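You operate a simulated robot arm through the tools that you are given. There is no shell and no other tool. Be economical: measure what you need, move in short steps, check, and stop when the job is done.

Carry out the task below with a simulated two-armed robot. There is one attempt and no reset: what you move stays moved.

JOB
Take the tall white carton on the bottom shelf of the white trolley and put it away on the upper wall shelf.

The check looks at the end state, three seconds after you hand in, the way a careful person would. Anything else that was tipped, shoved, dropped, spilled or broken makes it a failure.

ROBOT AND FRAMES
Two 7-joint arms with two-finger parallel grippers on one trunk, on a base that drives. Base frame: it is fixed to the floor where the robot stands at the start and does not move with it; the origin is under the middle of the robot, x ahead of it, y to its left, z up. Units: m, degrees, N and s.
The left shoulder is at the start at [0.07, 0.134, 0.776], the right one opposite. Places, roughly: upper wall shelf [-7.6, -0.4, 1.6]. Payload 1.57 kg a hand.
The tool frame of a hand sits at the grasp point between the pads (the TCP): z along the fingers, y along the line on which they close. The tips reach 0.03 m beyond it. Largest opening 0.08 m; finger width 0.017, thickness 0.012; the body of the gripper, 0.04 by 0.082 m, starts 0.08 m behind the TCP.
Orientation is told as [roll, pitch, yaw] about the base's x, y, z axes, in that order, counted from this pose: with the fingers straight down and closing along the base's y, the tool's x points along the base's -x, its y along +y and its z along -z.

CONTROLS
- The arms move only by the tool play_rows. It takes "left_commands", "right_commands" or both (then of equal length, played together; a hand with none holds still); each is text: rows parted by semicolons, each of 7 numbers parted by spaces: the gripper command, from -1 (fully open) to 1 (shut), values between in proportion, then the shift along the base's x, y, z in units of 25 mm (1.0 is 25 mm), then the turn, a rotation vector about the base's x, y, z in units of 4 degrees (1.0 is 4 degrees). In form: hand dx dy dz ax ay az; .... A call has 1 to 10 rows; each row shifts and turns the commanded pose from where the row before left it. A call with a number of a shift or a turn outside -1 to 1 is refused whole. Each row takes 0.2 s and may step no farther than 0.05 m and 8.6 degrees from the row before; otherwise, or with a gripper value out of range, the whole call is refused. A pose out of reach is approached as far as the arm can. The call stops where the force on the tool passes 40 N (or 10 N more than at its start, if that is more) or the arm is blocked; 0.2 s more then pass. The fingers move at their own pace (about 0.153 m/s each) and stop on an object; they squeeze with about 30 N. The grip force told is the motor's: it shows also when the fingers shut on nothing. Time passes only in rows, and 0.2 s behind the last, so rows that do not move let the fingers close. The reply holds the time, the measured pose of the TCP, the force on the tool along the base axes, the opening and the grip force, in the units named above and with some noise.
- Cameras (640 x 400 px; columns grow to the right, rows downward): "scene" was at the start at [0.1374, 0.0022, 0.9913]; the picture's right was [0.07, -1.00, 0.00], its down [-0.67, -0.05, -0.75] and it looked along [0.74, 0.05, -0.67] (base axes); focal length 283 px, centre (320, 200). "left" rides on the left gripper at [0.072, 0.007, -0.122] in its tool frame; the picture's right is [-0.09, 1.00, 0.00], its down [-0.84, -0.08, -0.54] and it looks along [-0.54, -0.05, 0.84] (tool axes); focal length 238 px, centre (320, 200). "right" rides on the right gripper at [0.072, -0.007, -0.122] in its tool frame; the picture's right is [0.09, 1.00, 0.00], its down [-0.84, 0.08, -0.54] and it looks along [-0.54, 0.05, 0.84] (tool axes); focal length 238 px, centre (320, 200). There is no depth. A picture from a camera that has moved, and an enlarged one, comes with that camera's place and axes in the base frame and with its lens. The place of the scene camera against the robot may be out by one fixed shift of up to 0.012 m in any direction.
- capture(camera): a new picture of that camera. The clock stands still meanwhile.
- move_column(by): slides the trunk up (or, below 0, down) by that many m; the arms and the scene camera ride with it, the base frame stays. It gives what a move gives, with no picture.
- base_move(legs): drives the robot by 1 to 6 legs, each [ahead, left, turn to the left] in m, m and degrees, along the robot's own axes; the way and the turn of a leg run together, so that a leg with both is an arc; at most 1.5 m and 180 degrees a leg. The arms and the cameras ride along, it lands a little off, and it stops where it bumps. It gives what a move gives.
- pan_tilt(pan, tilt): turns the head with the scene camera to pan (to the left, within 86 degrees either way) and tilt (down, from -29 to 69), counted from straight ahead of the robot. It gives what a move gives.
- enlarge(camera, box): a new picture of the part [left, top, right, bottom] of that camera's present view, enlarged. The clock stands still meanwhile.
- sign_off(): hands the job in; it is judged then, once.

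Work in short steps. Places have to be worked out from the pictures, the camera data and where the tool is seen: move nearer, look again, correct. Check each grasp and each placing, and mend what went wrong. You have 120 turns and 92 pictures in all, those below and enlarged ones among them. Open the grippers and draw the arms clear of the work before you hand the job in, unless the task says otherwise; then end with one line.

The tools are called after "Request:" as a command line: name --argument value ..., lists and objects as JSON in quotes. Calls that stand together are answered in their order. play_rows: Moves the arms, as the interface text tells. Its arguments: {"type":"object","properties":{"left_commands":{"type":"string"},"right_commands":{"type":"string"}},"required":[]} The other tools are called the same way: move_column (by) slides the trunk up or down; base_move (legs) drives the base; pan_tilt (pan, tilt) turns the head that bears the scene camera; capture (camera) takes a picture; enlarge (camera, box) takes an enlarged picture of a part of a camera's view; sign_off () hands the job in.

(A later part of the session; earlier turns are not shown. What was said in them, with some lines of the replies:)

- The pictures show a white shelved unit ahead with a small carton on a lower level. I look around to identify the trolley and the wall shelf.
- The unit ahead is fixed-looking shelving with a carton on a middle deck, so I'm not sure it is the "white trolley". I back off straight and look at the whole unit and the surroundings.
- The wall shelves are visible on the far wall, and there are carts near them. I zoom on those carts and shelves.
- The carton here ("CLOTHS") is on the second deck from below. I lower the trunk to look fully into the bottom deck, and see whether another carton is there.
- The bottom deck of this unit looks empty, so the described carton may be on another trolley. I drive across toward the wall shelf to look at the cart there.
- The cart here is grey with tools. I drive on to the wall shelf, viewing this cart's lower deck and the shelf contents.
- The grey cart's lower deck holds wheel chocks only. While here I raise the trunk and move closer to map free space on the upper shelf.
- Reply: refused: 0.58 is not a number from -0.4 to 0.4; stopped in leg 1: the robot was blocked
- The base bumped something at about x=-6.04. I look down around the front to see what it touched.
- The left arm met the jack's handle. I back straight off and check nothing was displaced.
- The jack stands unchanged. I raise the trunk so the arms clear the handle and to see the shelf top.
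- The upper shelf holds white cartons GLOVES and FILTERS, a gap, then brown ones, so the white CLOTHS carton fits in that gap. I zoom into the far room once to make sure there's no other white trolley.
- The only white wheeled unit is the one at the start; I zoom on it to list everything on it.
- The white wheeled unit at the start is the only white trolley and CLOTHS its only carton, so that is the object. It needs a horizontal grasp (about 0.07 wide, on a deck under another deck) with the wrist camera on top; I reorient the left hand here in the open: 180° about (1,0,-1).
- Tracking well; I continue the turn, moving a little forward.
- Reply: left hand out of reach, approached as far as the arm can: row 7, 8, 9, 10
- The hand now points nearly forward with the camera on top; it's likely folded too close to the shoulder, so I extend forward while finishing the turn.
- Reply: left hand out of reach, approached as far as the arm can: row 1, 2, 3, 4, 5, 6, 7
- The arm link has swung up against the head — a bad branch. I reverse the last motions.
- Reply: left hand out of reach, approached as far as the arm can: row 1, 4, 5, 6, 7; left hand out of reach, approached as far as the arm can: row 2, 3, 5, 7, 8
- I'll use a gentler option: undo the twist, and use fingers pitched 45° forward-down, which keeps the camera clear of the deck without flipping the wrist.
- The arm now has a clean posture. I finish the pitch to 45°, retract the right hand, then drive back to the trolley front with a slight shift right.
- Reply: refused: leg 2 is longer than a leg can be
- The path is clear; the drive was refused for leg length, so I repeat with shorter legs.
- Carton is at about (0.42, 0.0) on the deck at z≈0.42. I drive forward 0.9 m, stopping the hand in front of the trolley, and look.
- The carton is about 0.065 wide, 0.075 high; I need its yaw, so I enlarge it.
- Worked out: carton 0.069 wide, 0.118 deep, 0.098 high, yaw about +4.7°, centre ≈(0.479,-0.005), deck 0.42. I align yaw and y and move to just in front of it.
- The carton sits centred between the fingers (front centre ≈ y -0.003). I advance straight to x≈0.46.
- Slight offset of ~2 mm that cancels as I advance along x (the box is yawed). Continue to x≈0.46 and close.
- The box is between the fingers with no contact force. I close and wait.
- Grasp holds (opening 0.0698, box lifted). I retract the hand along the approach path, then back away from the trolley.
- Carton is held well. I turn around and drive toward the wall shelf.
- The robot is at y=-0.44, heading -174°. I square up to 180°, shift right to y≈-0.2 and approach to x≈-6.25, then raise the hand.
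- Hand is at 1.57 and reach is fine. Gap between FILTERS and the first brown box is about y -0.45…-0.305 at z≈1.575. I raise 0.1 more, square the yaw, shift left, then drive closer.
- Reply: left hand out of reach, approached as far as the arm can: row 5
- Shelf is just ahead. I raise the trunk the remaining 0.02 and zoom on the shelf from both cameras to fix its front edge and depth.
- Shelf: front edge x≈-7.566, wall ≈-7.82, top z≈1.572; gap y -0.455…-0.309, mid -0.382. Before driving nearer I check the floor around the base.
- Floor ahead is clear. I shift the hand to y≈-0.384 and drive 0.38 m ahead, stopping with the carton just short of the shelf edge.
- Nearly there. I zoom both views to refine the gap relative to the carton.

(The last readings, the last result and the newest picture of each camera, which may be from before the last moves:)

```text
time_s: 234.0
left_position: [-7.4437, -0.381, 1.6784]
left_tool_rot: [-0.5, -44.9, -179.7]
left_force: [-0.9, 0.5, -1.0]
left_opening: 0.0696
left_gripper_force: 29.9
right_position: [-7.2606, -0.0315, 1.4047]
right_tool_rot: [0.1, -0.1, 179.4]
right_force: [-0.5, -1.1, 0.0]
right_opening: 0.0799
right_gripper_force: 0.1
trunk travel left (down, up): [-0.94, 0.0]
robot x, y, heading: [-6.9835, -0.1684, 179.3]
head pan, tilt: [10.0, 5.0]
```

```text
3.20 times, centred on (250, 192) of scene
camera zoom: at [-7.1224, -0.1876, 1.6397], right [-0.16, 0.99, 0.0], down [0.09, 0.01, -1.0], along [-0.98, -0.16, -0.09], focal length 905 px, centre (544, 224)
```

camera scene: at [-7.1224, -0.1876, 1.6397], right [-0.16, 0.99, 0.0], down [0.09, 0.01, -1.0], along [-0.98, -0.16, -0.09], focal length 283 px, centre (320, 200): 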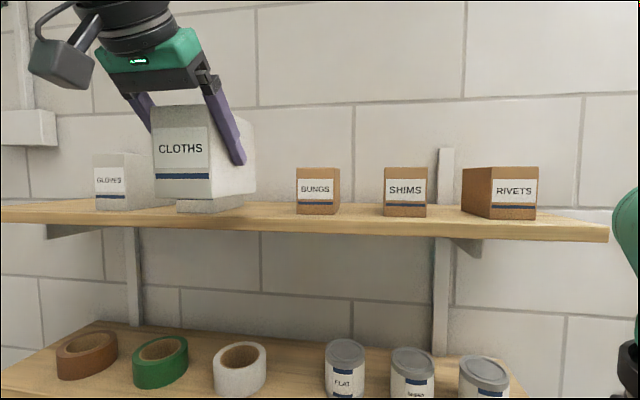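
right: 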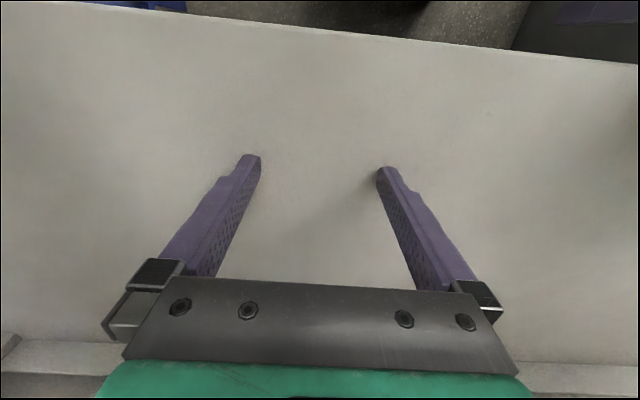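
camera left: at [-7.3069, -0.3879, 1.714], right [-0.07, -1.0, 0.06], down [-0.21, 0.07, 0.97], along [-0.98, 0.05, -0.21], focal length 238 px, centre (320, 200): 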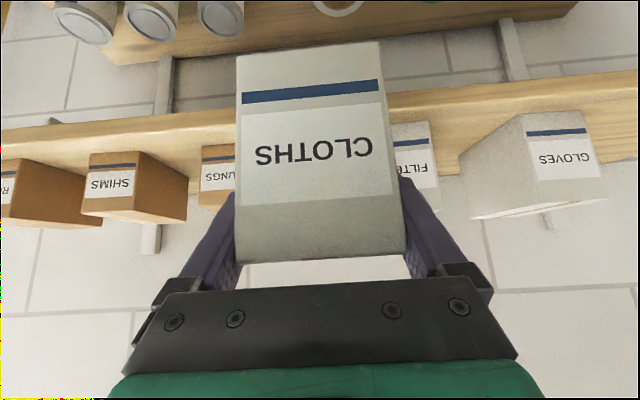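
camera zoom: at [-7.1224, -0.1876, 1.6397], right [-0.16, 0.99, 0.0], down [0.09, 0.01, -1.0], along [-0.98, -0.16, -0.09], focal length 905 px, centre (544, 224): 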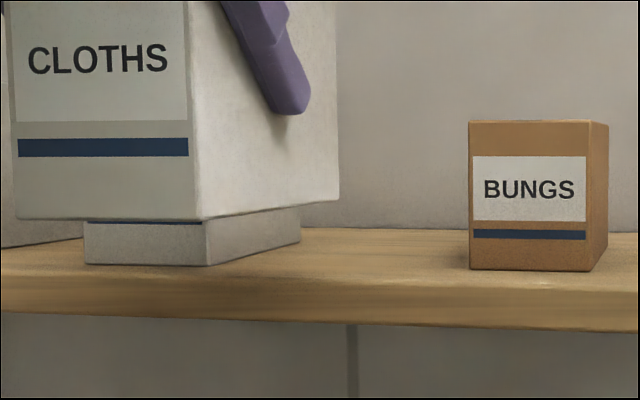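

Gap mid is ≈ -0.373 with ample margin; carton bottom 1.617 clears the shelf top ~1.573. I shift +0.008 in y and drive 0.12 m ahead.

Request:
play_rows --left_commands "1 0 0.32 0 0 0 0;1 0 0 0 0 0 0"

Request:
base_move --legs '[[0.12, 0, 0]]'

Request:
capture --camera "scene"

Request:
capture --camera "left"

```text
time_s: 234.6
left_position: [-7.445, -0.3703, 1.6783]
left_tool_rot: [-0.4, -44.9, -179.8]
left_force: [0.2, -0.4, -1.0]
left_opening: 0.0697
left_gripper_force: 30.0
right_position: [-7.262, -0.0325, 1.4043]
right_tool_rot: [0.1, -0.1, 179.4]
right_force: [0.0, 0.6, 0.7]
right_opening: 0.0801
right_gripper_force: 0.1
trunk travel left (down, up): [-0.94, 0.0]
robot x, y, heading: [-6.9862, -0.1694, 179.3]
head pan, tilt: [10.0, 5.0]
```

```text
time_s: 235.8
left_position: [-7.5498, -0.3701, 1.6812]
left_tool_rot: [-0.6, -45.3, -179.7]
left_force: [0.4, -0.4, -0.3]
left_opening: 0.0699
left_gripper_force: 29.8
right_position: [-7.3707, -0.031, 1.4052]
right_tool_rot: [0.2, -0.5, 179.5]
right_force: [0.3, 0.4, 0.2]
right_opening: 0.0801
right_gripper_force: 0.0
trunk travel left (down, up): [-0.94, 0.0]
robot x, y, heading: [-7.0987, -0.1682, 179.6]
head pan, tilt: [10.0, 5.0]
```

```text
33 pictures are left
camera scene: at [-7.2299, -0.1868, 1.6407], right [-0.16, 0.99, 0.0], down [0.08, 0.01, -1.0], along [-0.98, -0.16, -0.08], focal length 283 px, centre (320, 200)
```

scene: 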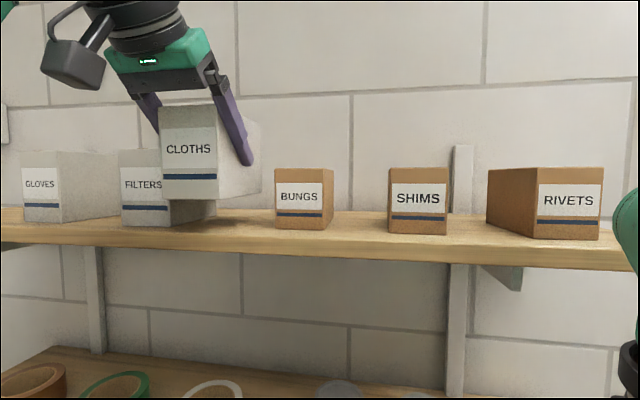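

```text
32 pictures are left
camera left: at [-7.4138, -0.3784, 1.7158], right [-0.07, -1.0, 0.06], down [-0.2, 0.07, 0.98], along [-0.98, 0.05, -0.21], focal length 238 px, centre (320, 200)
```

left: 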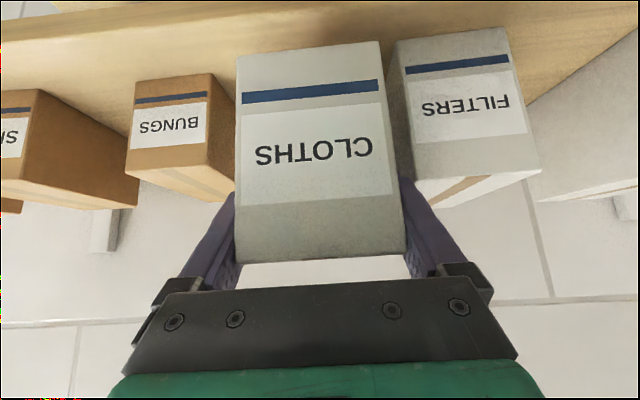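

The carton is entering the gap symmetrically. I extend 0.067 m with a 4 mm y trim and check.

Request:
play_rows --left_commands "1 -0.7 0.16 0 0 0.05 0;1 -0.7 0 0 0 0.05 0;1 -0.7 0 0 0 0 0;1 -0.6 0 0 0 0 0;1 0 0 0 0 0 0"

Request:
capture --camera "left"

Request:
enlarge --camera "scene" --box '[100, 100, 340, 250]'

```text
time_s: 237.0
left_position: [-7.5952, -0.363, 1.6668]
left_tool_rot: [-0.6, -45.5, -179.6]
left_force: [0.3, 0.1, -1.9]
left_opening: 0.0697
left_gripper_force: 30.2
left hand out of reach, approached as far as the arm can: row 1, 2, 3, 4
right_position: [-7.3778, -0.0311, 1.4046]
right_tool_rot: [0.1, -0.1, 179.5]
right_force: [0.1, 0.0, 0.3]
right_opening: 0.0798
right_gripper_force: 0.1
trunk travel left (down, up): [-0.94, 0.0]
robot x, y, heading: [-7.1022, -0.1647, 179.7]
head pan, tilt: [10.0, 5.0]
```

```text
31 pictures are left
camera left: at [-7.4581, -0.3707, 1.7008], right [-0.07, -1.0, 0.06], down [-0.2, 0.07, 0.98], along [-0.98, 0.05, -0.2], focal length 238 px, centre (320, 200)
```

left: 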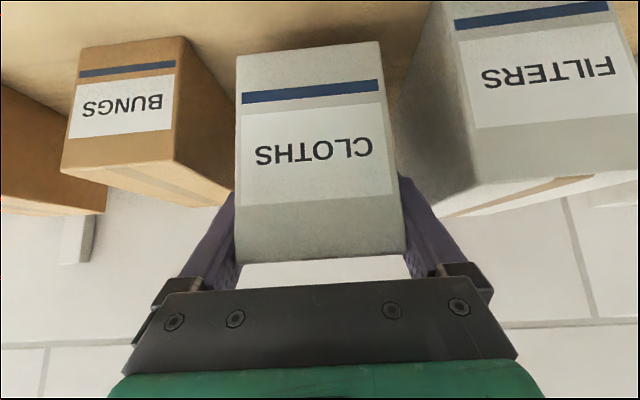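

```text
2.67 times, centred on (220, 175) of scene
camera zoom: at [-7.2397, -0.1866, 1.6398], right [-0.16, 0.99, 0.0], down [0.09, 0.01, -1.0], along [-0.98, -0.16, -0.09], focal length 754 px, centre (587, 267)
```

zoom: 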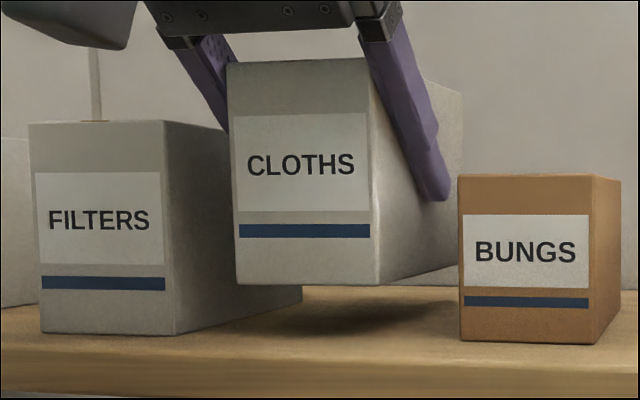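

Arm is at its reach edge, but lowering brings it back in reach. The carton is over the shelf between its neighbours; I lower 0.03.

Request:
play_rows --left_commands "1 0 0 -0.3 0 0 0;1 0 0 -0.3 0 0 0;1 0 0 -0.3 0 0 0;1 0 0 -0.3 0 0 0;1 0 0 0 0 0 0"

Request:
enlarge --camera "scene" --box '[100, 100, 340, 250]'

```text
time_s: 238.2
left_position: [-7.5948, -0.3613, 1.6384]
left_tool_rot: [-0.7, -45.8, -179.6]
left_force: [-7.4, -3.6, 35.0]
left_opening: 0.0693
left_gripper_force: 30.0
right_position: [-7.3757, -0.0309, 1.4051]
right_tool_rot: [0.0, -0.2, 179.5]
right_force: [-0.5, 0.5, 0.4]
right_opening: 0.0801
right_gripper_force: 0.1
trunk travel left (down, up): [-0.94, 0.0]
robot x, y, heading: [-7.1008, -0.1669, 179.4]
head pan, tilt: [10.0, 5.0]
```

```text
2.67 times, centred on (220, 175) of scene
camera zoom: at [-7.2373, -0.1859, 1.6404], right [-0.16, 0.99, 0.0], down [0.08, 0.01, -1.0], along [-0.98, -0.16, -0.09], focal length 754 px, centre (587, 267)
```

zoom: 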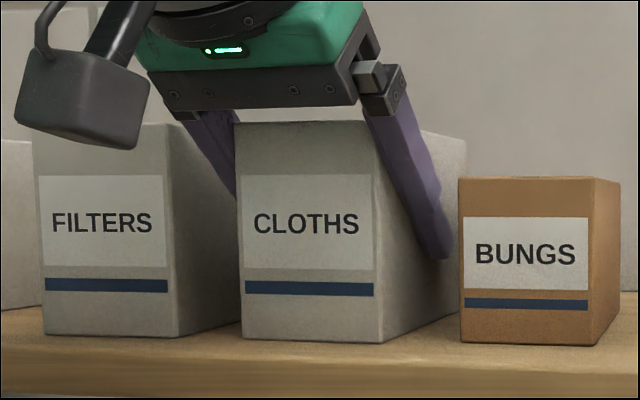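

The carton is on the shelf, pressing 35 N. I ease up a few mm before opening.

Request:
play_rows --left_commands "1 0 0 0.1 0 0 0;1 0 0 0 0 0 0"

```text
time_s: 238.8
left_position: [-7.594, -0.3603, 1.6378]
left_tool_rot: [-0.5, -45.4, -179.7]
left_force: [-0.2, 0.2, 11.9]
left_opening: 0.0698
left_gripper_force: 30.1
right_position: [-7.3756, -0.0298, 1.4038]
right_tool_rot: [0.2, -0.4, 179.6]
right_force: [-0.4, -0.4, -0.8]
right_opening: 0.0801
right_gripper_force: 0.1
trunk travel left (down, up): [-0.94, 0.0]
robot x, y, heading: [-7.1001, -0.167, 179.5]
head pan, tilt: [10.0, 5.0]
```

Contact force is down to 12 N; a touch more up, then I open the gripper.

Request:
play_rows --left_commands "1 0 0 0.04 0 0 0;1 0 0 0 0 0 0;0 0 0 0 0 0 0;-1 0 0 0 0 0 0;-1 0 0 0 0 0 0;-1 0 0 0 0 0 0"

Request:
enlarge --camera "scene" --box '[100, 100, 340, 250]'

Request:
capture --camera "left"

```text
time_s: 240.2
left_position: [-7.597, -0.3621, 1.639]
left_tool_rot: [-0.5, -45.2, -179.7]
left_force: [0.0, 0.5, -1.2]
left_opening: 0.0802
left_gripper_force: 0.0
right_position: [-7.3781, -0.0313, 1.4039]
right_tool_rot: [0.0, -0.2, 179.4]
right_force: [0.4, -0.2, 0.5]
right_opening: 0.0799
right_gripper_force: 0.1
trunk travel left (down, up): [-0.94, 0.0]
robot x, y, heading: [-7.1025, -0.1691, 179.7]
head pan, tilt: [10.0, 5.0]
```

```text
2.67 times, centred on (220, 175) of scene
camera zoom: at [-7.2397, -0.1866, 1.6398], right [-0.16, 0.99, 0.0], down [0.09, 0.01, -1.0], along [-0.98, -0.16, -0.09], focal length 754 px, centre (587, 267)
```

zoom: 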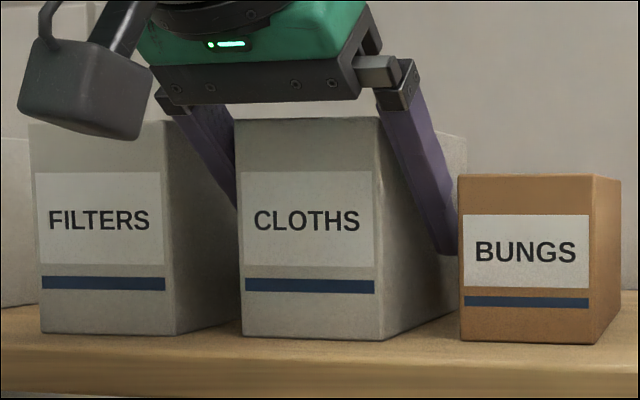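

```text
27 pictures are left
camera left: at [-7.4602, -0.3698, 1.6736], right [-0.07, -1.0, 0.06], down [-0.2, 0.07, 0.98], along [-0.98, 0.05, -0.21], focal length 238 px, centre (320, 200)
```

left: 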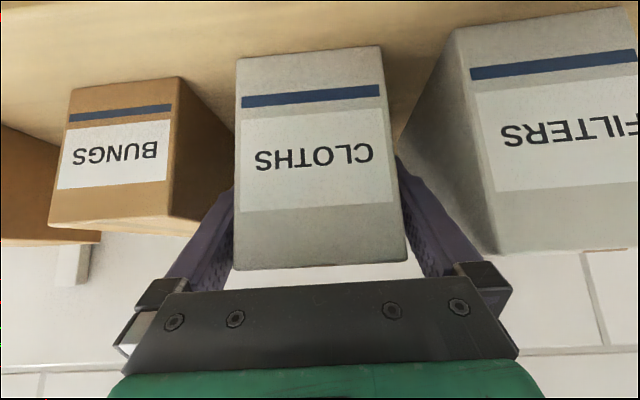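

Released and standing square. I withdraw straight back along x in small steps.

Request:
play_rows --left_commands "-1 0.4 0 0 0 0 0;-1 0.4 0 0 0 0 0;-1 0.5 0 0 0 0 0;-1 0.6 0 0 0 0 0;-1 0.8 0 0 0 0 0;-1 0.8 0 0 0 0 0;-1 0.8 0 0 0 0 0;-1 0 0 0 0 0 0"

Request:
enlarge --camera "scene" --box '[60, 80, 380, 280]'

```text
time_s: 242.0
left_position: [-7.4881, -0.3613, 1.6397]
left_tool_rot: [-0.6, -45.2, -179.6]
left_force: [0.1, 0.3, -0.1]
left_opening: 0.0801
left_gripper_force: 0.1
right_position: [-7.378, -0.0312, 1.4056]
right_tool_rot: [0.1, -0.2, 179.4]
right_force: [-0.4, 0.2, 0.1]
right_opening: 0.0799
right_gripper_force: 0.0
trunk travel left (down, up): [-0.94, 0.0]
robot x, y, heading: [-7.1055, -0.1695, 179.5]
head pan, tilt: [10.0, 5.0]
```

```text
2.00 times, centred on (220, 180) of scene
camera zoom: at [-7.2394, -0.1867, 1.6398], right [-0.16, 0.99, 0.0], down [0.09, 0.01, -1.0], along [-0.98, -0.16, -0.09], focal length 566 px, centre (520, 240)
```

zoom: 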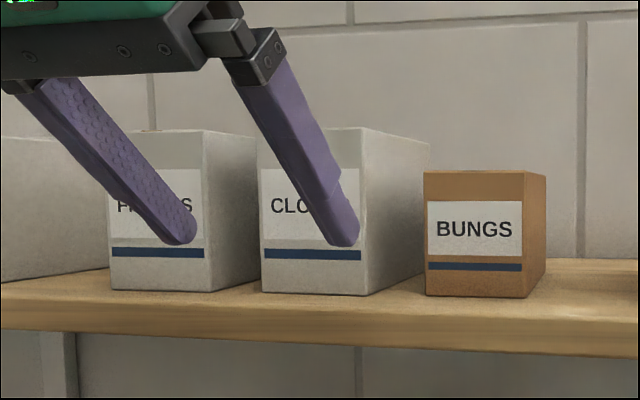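

The hand is clear of the carton. I back the robot off 0.5 m straight with the arms high, and take a final look at the shelf and floor items.

Request:
base_move --legs '[[-0.6, 0, 0], [-0.6, -0.05, 0]]'

Request:
pan_tilt --pan 5 --tilt 5

Request:
enlarge --camera "scene" --box '[180, 120, 420, 270]'

Request:
pan_tilt --pan 35 --tilt 35

Request:
capture --camera "scene"

```text
time_s: 248.3
left_position: [-6.3185, -0.3291, 1.6394]
left_tool_rot: [-0.6, -45.3, 178.9]
left_force: [-0.3, -0.6, 0.4]
left_opening: 0.0801
left_gripper_force: 0.0
right_position: [-6.1968, -0.0004, 1.4043]
right_tool_rot: [0.0, -0.1, 178.0]
right_force: [-0.6, 0.4, 0.1]
right_opening: 0.08
right_gripper_force: 0.0
trunk travel left (down, up): [-0.94, 0.0]
robot x, y, heading: [-5.9264, -0.1413, 178.1]
head pan, tilt: [10.0, 5.0]
```

```text
time_s: 249.0
left_position: [-6.3153, -0.3285, 1.6379]
left_tool_rot: [-0.5, -45.3, 178.7]
left_force: [-0.2, -0.2, -0.5]
left_opening: 0.0797
left_gripper_force: 0.0
right_position: [-6.1961, -0.0017, 1.4031]
right_tool_rot: [0.1, -0.1, 177.9]
right_force: [-0.4, -0.3, -0.4]
right_opening: 0.0799
right_gripper_force: 0.2
trunk travel left (down, up): [-0.94, 0.0]
robot x, y, heading: [-5.9205, -0.1465, 177.9]
head pan, tilt: [5.0, 5.0]
```

```text
2.67 times, centred on (300, 195) of scene
camera zoom: at [-6.0627, -0.1523, 1.6397], right [-0.05, 1.0, 0.0], down [0.09, 0.0, -1.0], along [-0.99, -0.05, -0.09], focal length 754 px, centre (373, 213)
```

zoom: 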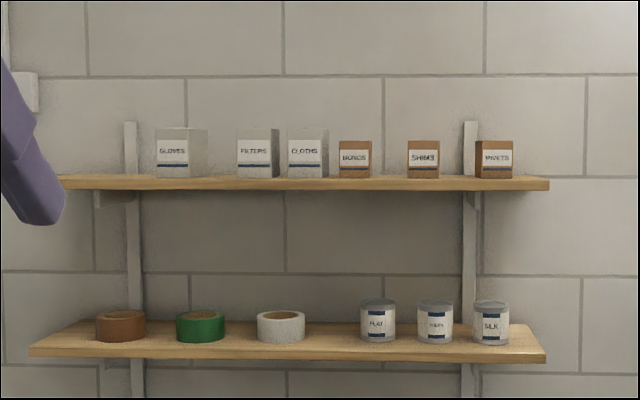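

```text
time_s: 249.9
left_position: [-6.3127, -0.3287, 1.6396]
left_tool_rot: [-0.6, -45.3, 178.7]
left_force: [0.7, -0.4, 0.3]
left_opening: 0.0797
left_gripper_force: 0.2
right_position: [-6.1942, -0.0019, 1.4054]
right_tool_rot: [0.1, -0.2, 178.0]
right_force: [0.8, 0.8, 1.1]
right_opening: 0.0801
right_gripper_force: 0.2
trunk travel left (down, up): [-0.94, 0.0]
robot x, y, heading: [-5.9249, -0.1434, 178.0]
head pan, tilt: [35.0, 35.0]
```

```text
24 pictures are left
camera scene: at [-6.0433, -0.1954, 1.5917], right [-0.54, 0.84, 0.0], down [0.48, 0.31, -0.82], along [-0.69, -0.45, -0.57], focal length 283 px, centre (320, 200)
```

scene: 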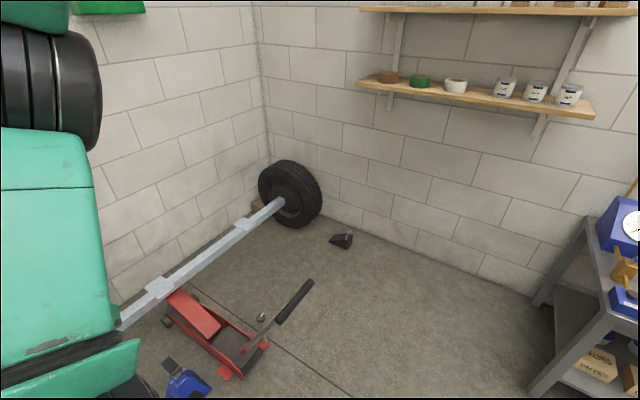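

CLOTHS stands upright in the row on the upper shelf with its neighbours undisturbed. The jack handle also works out to the same place as before the bump. Both grippers are open and clear, so I hand in.

Request:
sign_off

```text
The job is handed in.
```

The white CLOTHS carton from the white trolley now stands upright on the upper wall shelf, between FILTERS and BUNGS. It was on the second deck up, not the bottom one, but I moved it because it was the only carton on the only white trolley I found. On the way, the left arm bumped the floor jack's handle once; the final picture shows the jack upright and unmoved.
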